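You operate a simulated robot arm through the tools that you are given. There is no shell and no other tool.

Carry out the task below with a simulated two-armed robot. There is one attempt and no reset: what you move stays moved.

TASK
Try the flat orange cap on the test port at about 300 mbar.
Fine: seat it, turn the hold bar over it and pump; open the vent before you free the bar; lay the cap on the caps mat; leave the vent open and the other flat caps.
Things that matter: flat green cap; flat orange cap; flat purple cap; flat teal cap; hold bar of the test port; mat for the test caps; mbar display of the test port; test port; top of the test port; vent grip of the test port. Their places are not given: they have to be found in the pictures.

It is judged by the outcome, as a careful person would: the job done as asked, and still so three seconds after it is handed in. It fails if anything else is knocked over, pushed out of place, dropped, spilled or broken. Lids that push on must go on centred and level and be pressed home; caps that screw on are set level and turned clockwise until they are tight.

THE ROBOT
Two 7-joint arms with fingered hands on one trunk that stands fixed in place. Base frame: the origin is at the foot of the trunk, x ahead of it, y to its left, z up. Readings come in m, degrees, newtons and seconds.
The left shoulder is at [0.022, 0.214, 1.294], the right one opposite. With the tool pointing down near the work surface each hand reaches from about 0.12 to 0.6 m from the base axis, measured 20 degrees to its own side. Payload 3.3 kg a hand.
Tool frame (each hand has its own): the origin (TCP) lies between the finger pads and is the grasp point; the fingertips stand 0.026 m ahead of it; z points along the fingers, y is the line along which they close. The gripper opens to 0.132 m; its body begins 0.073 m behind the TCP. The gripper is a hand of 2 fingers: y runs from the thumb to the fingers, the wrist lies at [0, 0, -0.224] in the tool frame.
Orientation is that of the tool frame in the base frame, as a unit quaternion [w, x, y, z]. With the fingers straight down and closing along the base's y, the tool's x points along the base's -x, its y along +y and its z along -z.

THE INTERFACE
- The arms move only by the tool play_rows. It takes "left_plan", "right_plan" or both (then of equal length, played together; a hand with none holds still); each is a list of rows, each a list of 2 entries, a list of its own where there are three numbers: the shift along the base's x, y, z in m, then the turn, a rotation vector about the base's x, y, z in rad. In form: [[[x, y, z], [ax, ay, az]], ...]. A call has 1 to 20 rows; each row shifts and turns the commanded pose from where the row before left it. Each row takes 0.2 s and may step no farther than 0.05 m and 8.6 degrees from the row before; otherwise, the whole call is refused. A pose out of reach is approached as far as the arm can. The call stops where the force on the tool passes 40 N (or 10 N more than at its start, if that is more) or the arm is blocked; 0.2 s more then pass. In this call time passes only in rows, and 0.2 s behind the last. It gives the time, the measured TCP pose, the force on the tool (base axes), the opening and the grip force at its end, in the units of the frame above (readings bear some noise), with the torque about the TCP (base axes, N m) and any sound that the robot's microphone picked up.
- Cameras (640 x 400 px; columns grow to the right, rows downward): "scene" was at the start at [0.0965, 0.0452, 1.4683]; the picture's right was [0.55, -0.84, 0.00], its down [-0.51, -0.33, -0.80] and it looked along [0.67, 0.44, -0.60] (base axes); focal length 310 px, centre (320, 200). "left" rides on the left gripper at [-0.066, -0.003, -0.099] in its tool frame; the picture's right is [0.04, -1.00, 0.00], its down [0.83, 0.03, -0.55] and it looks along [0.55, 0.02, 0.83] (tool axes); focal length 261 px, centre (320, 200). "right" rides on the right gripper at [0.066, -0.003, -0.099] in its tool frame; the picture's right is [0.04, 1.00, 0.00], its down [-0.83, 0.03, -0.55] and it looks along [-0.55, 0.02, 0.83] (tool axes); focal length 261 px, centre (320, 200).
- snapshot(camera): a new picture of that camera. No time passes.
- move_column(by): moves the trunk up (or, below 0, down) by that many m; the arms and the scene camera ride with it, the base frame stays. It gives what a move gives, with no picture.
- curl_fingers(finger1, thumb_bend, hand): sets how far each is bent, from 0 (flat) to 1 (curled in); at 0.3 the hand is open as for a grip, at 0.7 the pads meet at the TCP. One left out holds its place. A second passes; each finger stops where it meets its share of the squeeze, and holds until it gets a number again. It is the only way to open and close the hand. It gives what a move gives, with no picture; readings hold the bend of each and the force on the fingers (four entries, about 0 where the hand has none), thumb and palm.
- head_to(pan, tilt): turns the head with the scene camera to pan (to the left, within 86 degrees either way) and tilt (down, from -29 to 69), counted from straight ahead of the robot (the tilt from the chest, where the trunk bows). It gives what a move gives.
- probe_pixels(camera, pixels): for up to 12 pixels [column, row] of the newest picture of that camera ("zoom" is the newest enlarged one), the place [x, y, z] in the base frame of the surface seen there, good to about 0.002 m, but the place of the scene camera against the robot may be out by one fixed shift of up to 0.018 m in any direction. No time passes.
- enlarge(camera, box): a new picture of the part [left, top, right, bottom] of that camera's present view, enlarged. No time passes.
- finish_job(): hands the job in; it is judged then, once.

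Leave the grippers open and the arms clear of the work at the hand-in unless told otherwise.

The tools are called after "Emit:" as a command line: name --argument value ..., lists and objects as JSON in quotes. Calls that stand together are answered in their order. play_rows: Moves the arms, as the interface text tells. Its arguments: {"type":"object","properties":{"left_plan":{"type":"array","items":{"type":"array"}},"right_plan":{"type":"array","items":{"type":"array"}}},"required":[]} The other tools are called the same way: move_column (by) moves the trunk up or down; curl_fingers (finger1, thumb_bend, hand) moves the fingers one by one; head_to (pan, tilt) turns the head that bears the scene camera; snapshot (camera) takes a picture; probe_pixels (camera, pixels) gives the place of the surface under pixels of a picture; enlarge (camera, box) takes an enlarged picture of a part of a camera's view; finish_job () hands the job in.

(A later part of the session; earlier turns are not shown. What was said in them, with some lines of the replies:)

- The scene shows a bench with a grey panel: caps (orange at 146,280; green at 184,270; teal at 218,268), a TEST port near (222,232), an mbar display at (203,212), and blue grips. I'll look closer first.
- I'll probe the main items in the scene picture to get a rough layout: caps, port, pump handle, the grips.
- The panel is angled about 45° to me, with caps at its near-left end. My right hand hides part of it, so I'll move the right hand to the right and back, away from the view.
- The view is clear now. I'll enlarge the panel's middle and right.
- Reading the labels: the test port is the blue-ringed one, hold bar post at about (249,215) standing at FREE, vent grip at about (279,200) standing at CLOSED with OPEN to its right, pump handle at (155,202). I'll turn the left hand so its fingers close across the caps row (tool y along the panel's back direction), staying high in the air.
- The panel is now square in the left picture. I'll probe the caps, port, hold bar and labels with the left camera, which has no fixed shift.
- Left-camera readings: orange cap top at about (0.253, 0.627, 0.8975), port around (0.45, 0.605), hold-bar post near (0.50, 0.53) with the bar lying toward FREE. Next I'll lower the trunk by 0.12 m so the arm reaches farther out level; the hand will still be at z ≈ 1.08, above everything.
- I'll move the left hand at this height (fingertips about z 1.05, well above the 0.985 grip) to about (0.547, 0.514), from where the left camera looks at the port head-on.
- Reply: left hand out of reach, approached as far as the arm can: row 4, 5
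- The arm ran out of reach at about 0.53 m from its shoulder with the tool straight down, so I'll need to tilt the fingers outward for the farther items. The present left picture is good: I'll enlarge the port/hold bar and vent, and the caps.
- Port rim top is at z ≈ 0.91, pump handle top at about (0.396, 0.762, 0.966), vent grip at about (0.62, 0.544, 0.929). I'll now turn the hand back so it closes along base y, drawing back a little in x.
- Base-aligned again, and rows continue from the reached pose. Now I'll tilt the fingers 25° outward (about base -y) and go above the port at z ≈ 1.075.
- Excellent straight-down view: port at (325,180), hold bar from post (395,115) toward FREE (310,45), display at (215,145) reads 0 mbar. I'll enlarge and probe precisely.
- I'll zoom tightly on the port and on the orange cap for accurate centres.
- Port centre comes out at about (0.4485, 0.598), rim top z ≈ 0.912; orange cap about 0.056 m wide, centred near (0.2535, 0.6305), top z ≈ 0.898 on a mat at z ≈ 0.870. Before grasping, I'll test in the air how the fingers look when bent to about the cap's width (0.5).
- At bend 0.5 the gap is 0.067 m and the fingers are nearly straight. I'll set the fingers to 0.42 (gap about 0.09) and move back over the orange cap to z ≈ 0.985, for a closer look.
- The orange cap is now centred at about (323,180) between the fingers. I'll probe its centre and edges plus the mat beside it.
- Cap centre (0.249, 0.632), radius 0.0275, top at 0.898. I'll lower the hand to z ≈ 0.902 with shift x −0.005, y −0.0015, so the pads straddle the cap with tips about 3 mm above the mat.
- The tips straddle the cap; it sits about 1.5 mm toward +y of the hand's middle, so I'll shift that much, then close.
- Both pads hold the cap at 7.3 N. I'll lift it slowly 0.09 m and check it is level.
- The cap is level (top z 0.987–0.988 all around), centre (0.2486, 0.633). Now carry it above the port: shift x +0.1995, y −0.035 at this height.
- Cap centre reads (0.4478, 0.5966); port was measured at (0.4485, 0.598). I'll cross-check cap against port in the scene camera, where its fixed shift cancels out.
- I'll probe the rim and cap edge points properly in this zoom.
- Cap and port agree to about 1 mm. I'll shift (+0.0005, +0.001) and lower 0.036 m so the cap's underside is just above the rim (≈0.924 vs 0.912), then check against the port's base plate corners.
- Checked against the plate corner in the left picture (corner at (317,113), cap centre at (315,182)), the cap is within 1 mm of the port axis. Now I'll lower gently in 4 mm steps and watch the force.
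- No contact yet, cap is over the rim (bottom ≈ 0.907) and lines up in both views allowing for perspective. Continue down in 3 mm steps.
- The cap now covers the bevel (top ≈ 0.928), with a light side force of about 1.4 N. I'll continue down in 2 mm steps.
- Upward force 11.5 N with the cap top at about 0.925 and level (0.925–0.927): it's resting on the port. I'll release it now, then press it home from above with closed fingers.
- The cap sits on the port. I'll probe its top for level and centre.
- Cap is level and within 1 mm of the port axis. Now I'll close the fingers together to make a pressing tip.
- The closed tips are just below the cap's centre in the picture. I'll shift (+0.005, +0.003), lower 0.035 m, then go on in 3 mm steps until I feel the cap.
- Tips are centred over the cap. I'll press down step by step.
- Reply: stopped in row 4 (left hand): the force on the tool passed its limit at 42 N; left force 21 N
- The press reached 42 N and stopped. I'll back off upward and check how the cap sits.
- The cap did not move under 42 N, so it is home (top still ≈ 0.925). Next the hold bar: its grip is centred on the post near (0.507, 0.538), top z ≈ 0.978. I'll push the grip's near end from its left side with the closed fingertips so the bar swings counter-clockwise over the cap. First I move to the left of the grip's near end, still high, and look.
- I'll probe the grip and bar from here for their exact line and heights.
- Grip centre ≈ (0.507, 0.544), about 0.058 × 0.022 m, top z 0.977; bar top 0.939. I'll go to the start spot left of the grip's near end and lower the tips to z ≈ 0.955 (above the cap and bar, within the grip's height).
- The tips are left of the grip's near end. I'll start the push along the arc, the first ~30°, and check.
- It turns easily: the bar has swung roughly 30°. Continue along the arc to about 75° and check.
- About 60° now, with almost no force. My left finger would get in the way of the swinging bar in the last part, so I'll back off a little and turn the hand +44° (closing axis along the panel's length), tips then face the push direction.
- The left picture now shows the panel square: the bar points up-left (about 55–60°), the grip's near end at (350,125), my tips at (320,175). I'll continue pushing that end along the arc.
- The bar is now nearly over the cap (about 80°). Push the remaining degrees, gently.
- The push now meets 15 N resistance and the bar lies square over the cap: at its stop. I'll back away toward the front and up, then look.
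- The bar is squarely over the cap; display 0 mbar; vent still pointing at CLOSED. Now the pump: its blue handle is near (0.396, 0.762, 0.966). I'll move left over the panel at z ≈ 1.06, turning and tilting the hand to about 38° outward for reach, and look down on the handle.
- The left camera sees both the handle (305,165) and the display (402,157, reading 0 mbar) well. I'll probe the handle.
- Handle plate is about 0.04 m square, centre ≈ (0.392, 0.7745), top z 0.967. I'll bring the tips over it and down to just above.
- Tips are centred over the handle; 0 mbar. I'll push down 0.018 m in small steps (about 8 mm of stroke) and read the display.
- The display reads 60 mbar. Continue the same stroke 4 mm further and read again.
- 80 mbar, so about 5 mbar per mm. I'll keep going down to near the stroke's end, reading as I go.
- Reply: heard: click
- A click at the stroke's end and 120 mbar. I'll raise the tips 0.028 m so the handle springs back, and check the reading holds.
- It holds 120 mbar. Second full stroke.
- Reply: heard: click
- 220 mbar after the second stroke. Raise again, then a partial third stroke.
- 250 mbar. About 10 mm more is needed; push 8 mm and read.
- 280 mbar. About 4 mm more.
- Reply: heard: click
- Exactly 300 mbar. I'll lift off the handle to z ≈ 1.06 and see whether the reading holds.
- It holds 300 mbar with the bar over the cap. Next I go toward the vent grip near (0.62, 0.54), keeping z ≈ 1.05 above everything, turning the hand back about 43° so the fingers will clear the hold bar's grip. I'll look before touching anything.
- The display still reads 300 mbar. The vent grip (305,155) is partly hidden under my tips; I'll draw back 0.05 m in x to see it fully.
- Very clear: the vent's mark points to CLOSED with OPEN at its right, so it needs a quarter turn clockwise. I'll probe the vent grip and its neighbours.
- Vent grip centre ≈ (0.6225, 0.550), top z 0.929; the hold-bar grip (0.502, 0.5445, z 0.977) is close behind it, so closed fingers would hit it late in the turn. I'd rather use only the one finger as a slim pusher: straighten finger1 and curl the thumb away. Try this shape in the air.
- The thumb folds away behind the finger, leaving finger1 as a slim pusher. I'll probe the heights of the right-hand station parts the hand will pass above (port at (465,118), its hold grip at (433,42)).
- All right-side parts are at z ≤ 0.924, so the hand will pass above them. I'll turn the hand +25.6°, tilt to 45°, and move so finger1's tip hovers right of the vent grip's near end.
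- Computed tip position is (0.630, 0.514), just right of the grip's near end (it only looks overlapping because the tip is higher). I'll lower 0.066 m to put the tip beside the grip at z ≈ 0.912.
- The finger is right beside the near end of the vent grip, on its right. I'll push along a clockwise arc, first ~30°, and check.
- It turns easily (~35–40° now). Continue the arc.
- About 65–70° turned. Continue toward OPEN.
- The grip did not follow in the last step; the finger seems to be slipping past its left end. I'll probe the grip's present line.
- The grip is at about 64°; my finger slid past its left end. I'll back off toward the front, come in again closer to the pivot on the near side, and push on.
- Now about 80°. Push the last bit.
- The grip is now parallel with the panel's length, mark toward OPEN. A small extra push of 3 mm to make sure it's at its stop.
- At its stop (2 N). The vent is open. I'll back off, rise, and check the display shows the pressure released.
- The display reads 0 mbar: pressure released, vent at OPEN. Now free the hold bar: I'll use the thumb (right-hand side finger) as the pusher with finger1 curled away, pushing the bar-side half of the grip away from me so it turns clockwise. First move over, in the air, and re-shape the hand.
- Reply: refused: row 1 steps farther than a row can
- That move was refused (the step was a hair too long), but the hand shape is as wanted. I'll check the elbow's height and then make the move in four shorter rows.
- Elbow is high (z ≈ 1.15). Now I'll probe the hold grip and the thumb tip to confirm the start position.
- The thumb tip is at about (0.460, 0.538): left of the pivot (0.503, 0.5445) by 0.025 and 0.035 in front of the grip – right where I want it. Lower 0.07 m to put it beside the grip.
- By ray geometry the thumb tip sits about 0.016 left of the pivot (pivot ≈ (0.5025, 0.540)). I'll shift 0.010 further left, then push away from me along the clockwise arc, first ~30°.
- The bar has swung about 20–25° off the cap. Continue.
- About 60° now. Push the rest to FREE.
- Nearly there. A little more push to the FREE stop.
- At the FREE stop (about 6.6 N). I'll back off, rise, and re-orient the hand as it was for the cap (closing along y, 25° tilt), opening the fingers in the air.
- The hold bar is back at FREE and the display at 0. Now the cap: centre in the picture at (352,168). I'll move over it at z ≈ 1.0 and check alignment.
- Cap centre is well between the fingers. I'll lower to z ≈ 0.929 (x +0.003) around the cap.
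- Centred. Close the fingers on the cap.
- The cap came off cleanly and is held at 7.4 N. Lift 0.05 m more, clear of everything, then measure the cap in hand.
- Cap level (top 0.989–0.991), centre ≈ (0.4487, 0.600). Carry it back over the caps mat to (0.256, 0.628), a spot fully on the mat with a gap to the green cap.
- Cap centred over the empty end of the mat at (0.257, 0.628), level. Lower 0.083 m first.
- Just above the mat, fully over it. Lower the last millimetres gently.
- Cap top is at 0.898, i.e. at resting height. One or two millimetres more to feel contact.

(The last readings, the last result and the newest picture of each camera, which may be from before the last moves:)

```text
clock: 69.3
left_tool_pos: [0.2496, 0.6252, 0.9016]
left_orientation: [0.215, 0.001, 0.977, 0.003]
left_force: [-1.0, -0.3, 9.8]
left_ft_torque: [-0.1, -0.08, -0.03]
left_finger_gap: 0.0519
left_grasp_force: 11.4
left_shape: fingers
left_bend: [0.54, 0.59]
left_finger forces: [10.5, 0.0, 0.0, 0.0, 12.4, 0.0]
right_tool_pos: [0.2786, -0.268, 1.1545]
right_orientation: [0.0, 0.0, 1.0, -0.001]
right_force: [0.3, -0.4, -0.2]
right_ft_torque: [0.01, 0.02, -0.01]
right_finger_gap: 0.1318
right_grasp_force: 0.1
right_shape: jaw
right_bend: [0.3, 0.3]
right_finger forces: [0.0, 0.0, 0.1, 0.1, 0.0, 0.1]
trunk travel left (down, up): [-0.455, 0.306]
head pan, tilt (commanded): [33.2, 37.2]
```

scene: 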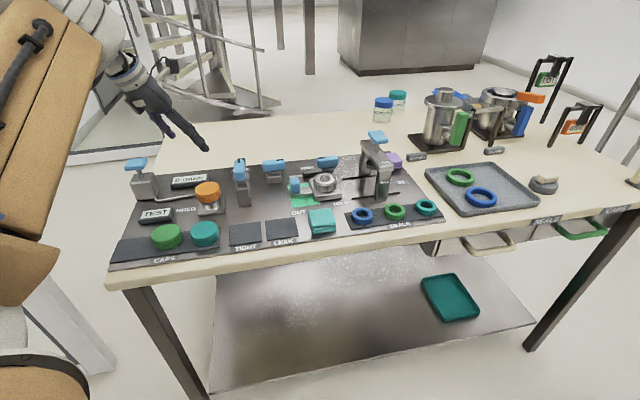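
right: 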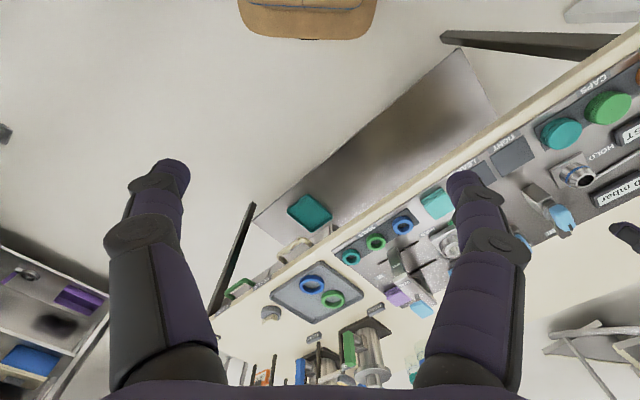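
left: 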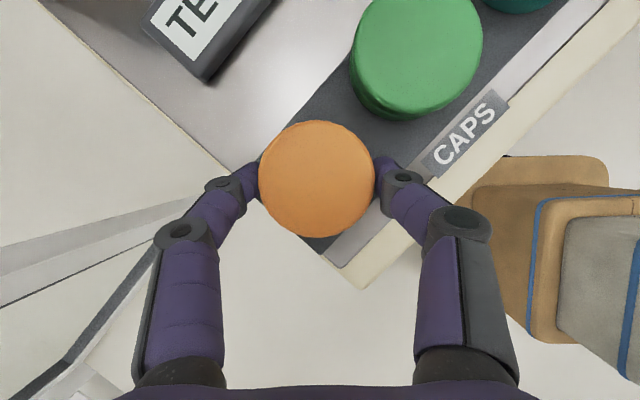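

It's on the mat (9.8 N). I'll ease up 1 mm and open the fingers modestly.

Emit:
play_rows --left_plan '[[[0, 0, 0.001], [0, 0, 0]]]'

Emit:
curl_fingers --hand "left" --finger1 0.45 --thumb_bend 0.45

Emit:
snapshot --camera "left"

Emit:
enlarge --camera "scene" --box '[60, 170, 220, 280]'

```text
clock: 69.7
left_tool_pos: [0.2491, 0.6242, 0.903]
left_orientation: [0.214, 0.002, 0.977, 0.001]
left_force: [1.2, -0.9, 3.4]
left_ft_torque: [0.02, -0.09, -0.01]
left_finger_gap: 0.0516
left_grasp_force: 8.9
left_shape: fingers
left_bend: [0.55, 0.58]
left_finger forces: [9.2, 0.0, 0.1, 0.1, 8.6, 0.0]
right_tool_pos: [0.2765, -0.2664, 1.1552]
right_orientation: [0.0, 0.0, 1.0, -0.001]
right_force: [-1.0, -0.1, 0.2]
right_ft_torque: [0.02, 0.03, 0.0]
right_finger_gap: 0.1322
right_grasp_force: 0.1
right_shape: jaw
right_bend: [0.3, 0.3]
right_finger forces: [0.1, 0.0, 0.1, 0.1, 0.0, 0.0]
trunk travel left (down, up): [-0.455, 0.306]
head pan, tilt (commanded): [33.2, 37.2]
```

```text
clock: 70.7
left_tool_pos: [0.25, 0.6265, 0.9023]
left_orientation: [0.213, 0.002, 0.977, 0.001]
left_force: [0.2, 0.4, 0.7]
left_ft_torque: [-0.01, 0.01, -0.02]
left_finger_gap: 0.083
left_grasp_force: 0.1
left_shape: fingers
left_bend: [0.45, 0.45]
left_finger forces: [0.1, 0.0, 0.1, 0.0, 0.0, 0.2]
right_tool_pos: [0.277, -0.268, 1.1554]
right_orientation: [0.0, 0.0, 1.0, 0.0]
right_force: [0.4, 0.4, 0.5]
right_ft_torque: [0.04, -0.03, -0.02]
right_finger_gap: 0.1322
right_grasp_force: 0.0
right_shape: jaw
right_bend: [0.3, 0.3]
right_finger forces: [0.0, 0.1, 0.0, 0.0, 0.0, 0.0]
trunk travel left (down, up): [-0.455, 0.306]
head pan, tilt (commanded): [33.2, 37.2]
```

```text
taken
```

left: 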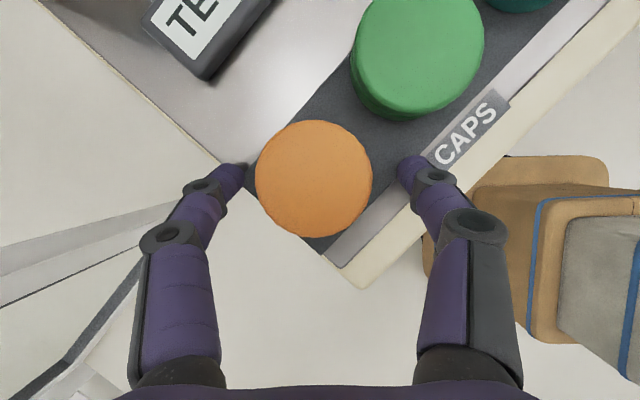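

```text
3.64 times, centred on (140, 225) of scene
```

zoom: 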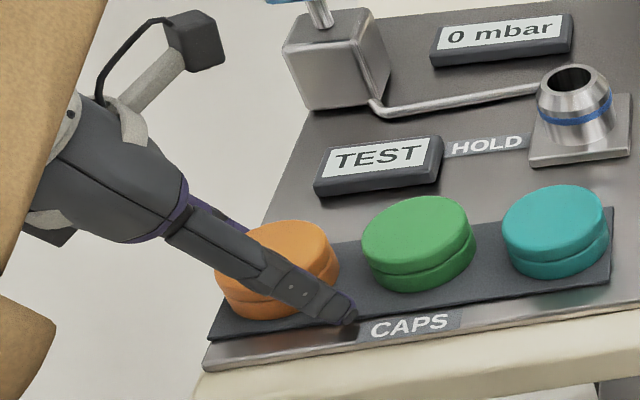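

The cap is released, lying flat on the mat. I'll rise straight up and then draw the left hand back, clear of the bench.

Emit:
play_rows --left_plan '[[[0, 0, 0.02], [0, 0, 0]], [[0, 0, 0.03], [0, 0, 0]], [[0, 0, 0.04], [0, 0, 0]], [[0, 0, 0.045], [0, 0, 0]], [[0, 0, 0.045], [0, 0, 0]], [[0.01, -0.03, 0.02], [0, 0, 0]], [[0.01, -0.03, 0.02], [0, 0, 0]]]'

Emit:
curl_fingers --hand "left" --finger1 0.3 --thumb_bend 0.3

Emit:
snapshot --camera "left"

Emit:
snapshot --camera "scene"

```text
clock: 72.3
left_tool_pos: [0.2699, 0.5653, 1.1223]
left_orientation: [0.215, 0.001, 0.977, 0.001]
left_force: [0.4, -0.1, 0.4]
left_ft_torque: [0.04, -0.01, -0.03]
left_finger_gap: 0.0832
left_grasp_force: 0.1
left_shape: fingers
left_bend: [0.45, 0.45]
left_finger forces: [0.2, 0.0, 0.0, 0.0, 0.0, 0.1]
right_tool_pos: [0.2777, -0.2682, 1.1546]
right_orientation: [0.0, 0.0, 1.0, 0.0]
right_force: [-0.3, -0.3, 0.7]
right_ft_torque: [0.0, 0.0, -0.02]
right_finger_gap: 0.1318
right_grasp_force: 0.1
right_shape: jaw
right_bend: [0.3, 0.3]
right_finger forces: [0.0, 0.1, 0.0, 0.1, 0.0, 0.1]
trunk travel left (down, up): [-0.455, 0.306]
head pan, tilt (commanded): [33.2, 37.2]
```

```text
clock: 73.3
left_tool_pos: [0.2694, 0.5658, 1.1191]
left_orientation: [0.214, 0.002, 0.977, 0.002]
left_force: [1.1, 0.4, 0.3]
left_ft_torque: [-0.02, 0.01, 0.01]
left_finger_gap: 0.133
left_grasp_force: 0.0
left_shape: fingers
left_bend: [0.3, 0.3]
left_finger forces: [0.0, 0.0, 0.1, 0.1, 0.0, 0.0]
right_tool_pos: [0.2777, -0.2672, 1.1559]
right_orientation: [0.0, 0.0, 1.0, 0.0]
right_force: [0.7, 0.7, 0.7]
right_ft_torque: [0.0, -0.02, 0.01]
right_finger_gap: 0.132
right_grasp_force: 0.0
right_shape: jaw
right_bend: [0.3, 0.3]
right_finger forces: [0.1, 0.0, 0.1, 0.0, 0.0, 0.1]
trunk travel left (down, up): [-0.455, 0.306]
head pan, tilt (commanded): [33.2, 37.2]
```

```text
taken
```

left: 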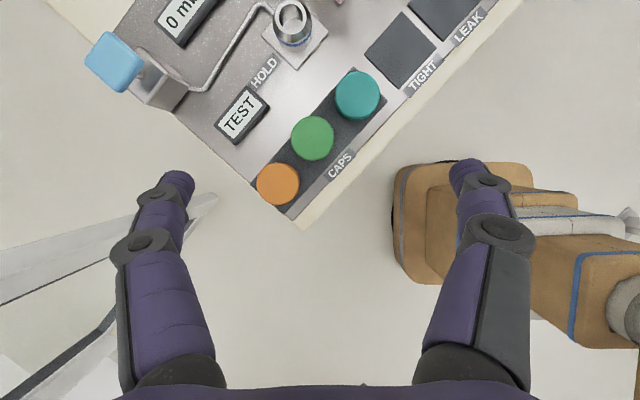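

```text
taken
```

scene: 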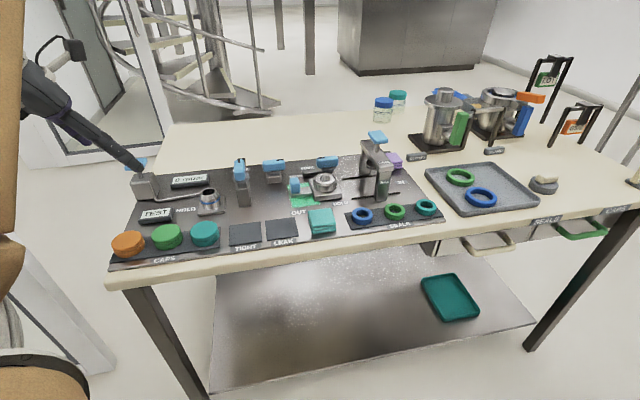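

The three caps lie on their mat. A final close look at the vent, hold bar and caps before handing in.

Emit:
enlarge --camera "scene" --box '[215, 140, 335, 230]'

Emit:
enlarge --camera "scene" --box '[95, 150, 255, 275]'

Emit:
enlarge --camera "left" --box '[200, 50, 420, 240]'

```text
4.44 times, centred on (275, 185) of scene
```

zoom: 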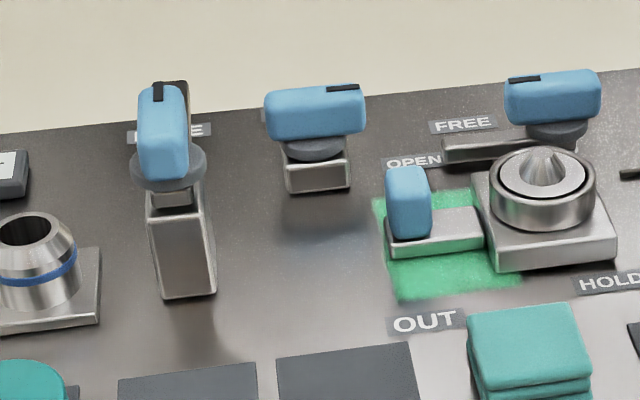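

```text
3.20 times, centred on (175, 212) of scene
```

zoom: 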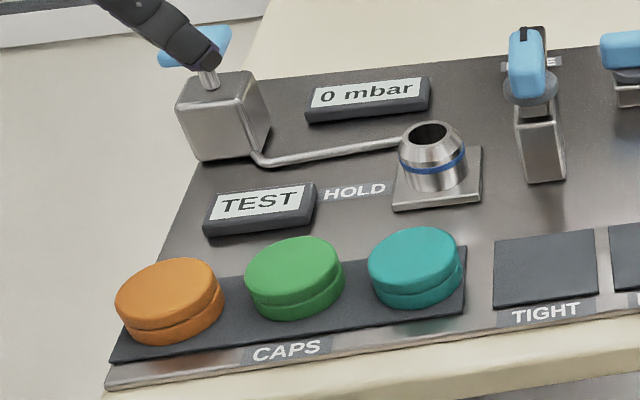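

```text
2.11 times, centred on (310, 145) of left
```

zoom: 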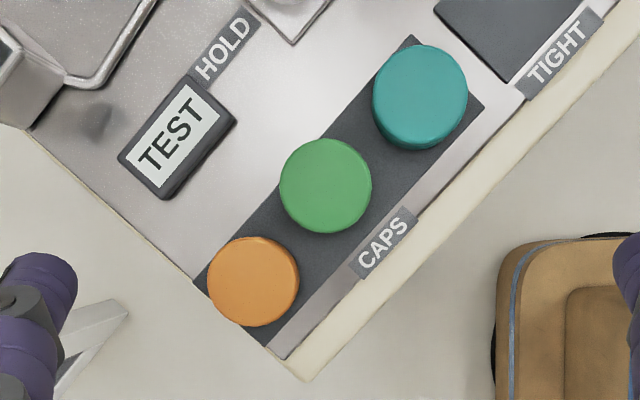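

Orange cap flat on the caps mat, green and teal caps untouched, hold bar at FREE, vent grip at OPEN, display 0 mbar, both hands open and clear. Handing in.

Emit:
finish_job

```text
The job is handed in.
```

I tried the flat orange cap on the test port at 300 mbar, and it held. The display still read 300 mbar about 2.6 s after pumping, my last reading before I vented it.

- **Test:** The cap was seated level and pressed home. I turned the hold bar over it, then pumped two full strokes and part of a third to 300 mbar.
- **Release:** I opened the vent first and the display dropped to 0 mbar. Only then did I turn the bar back to FREE.
- **As left:** The orange cap is flat on the caps mat, a few millimetres from its original spot so that it sits fully on the mat. The vent is open. The green and teal caps were not touched, and both hands are open and clear.

I never saw the flat purple cap in any picture. Nothing I did came near an object I could identify as it.
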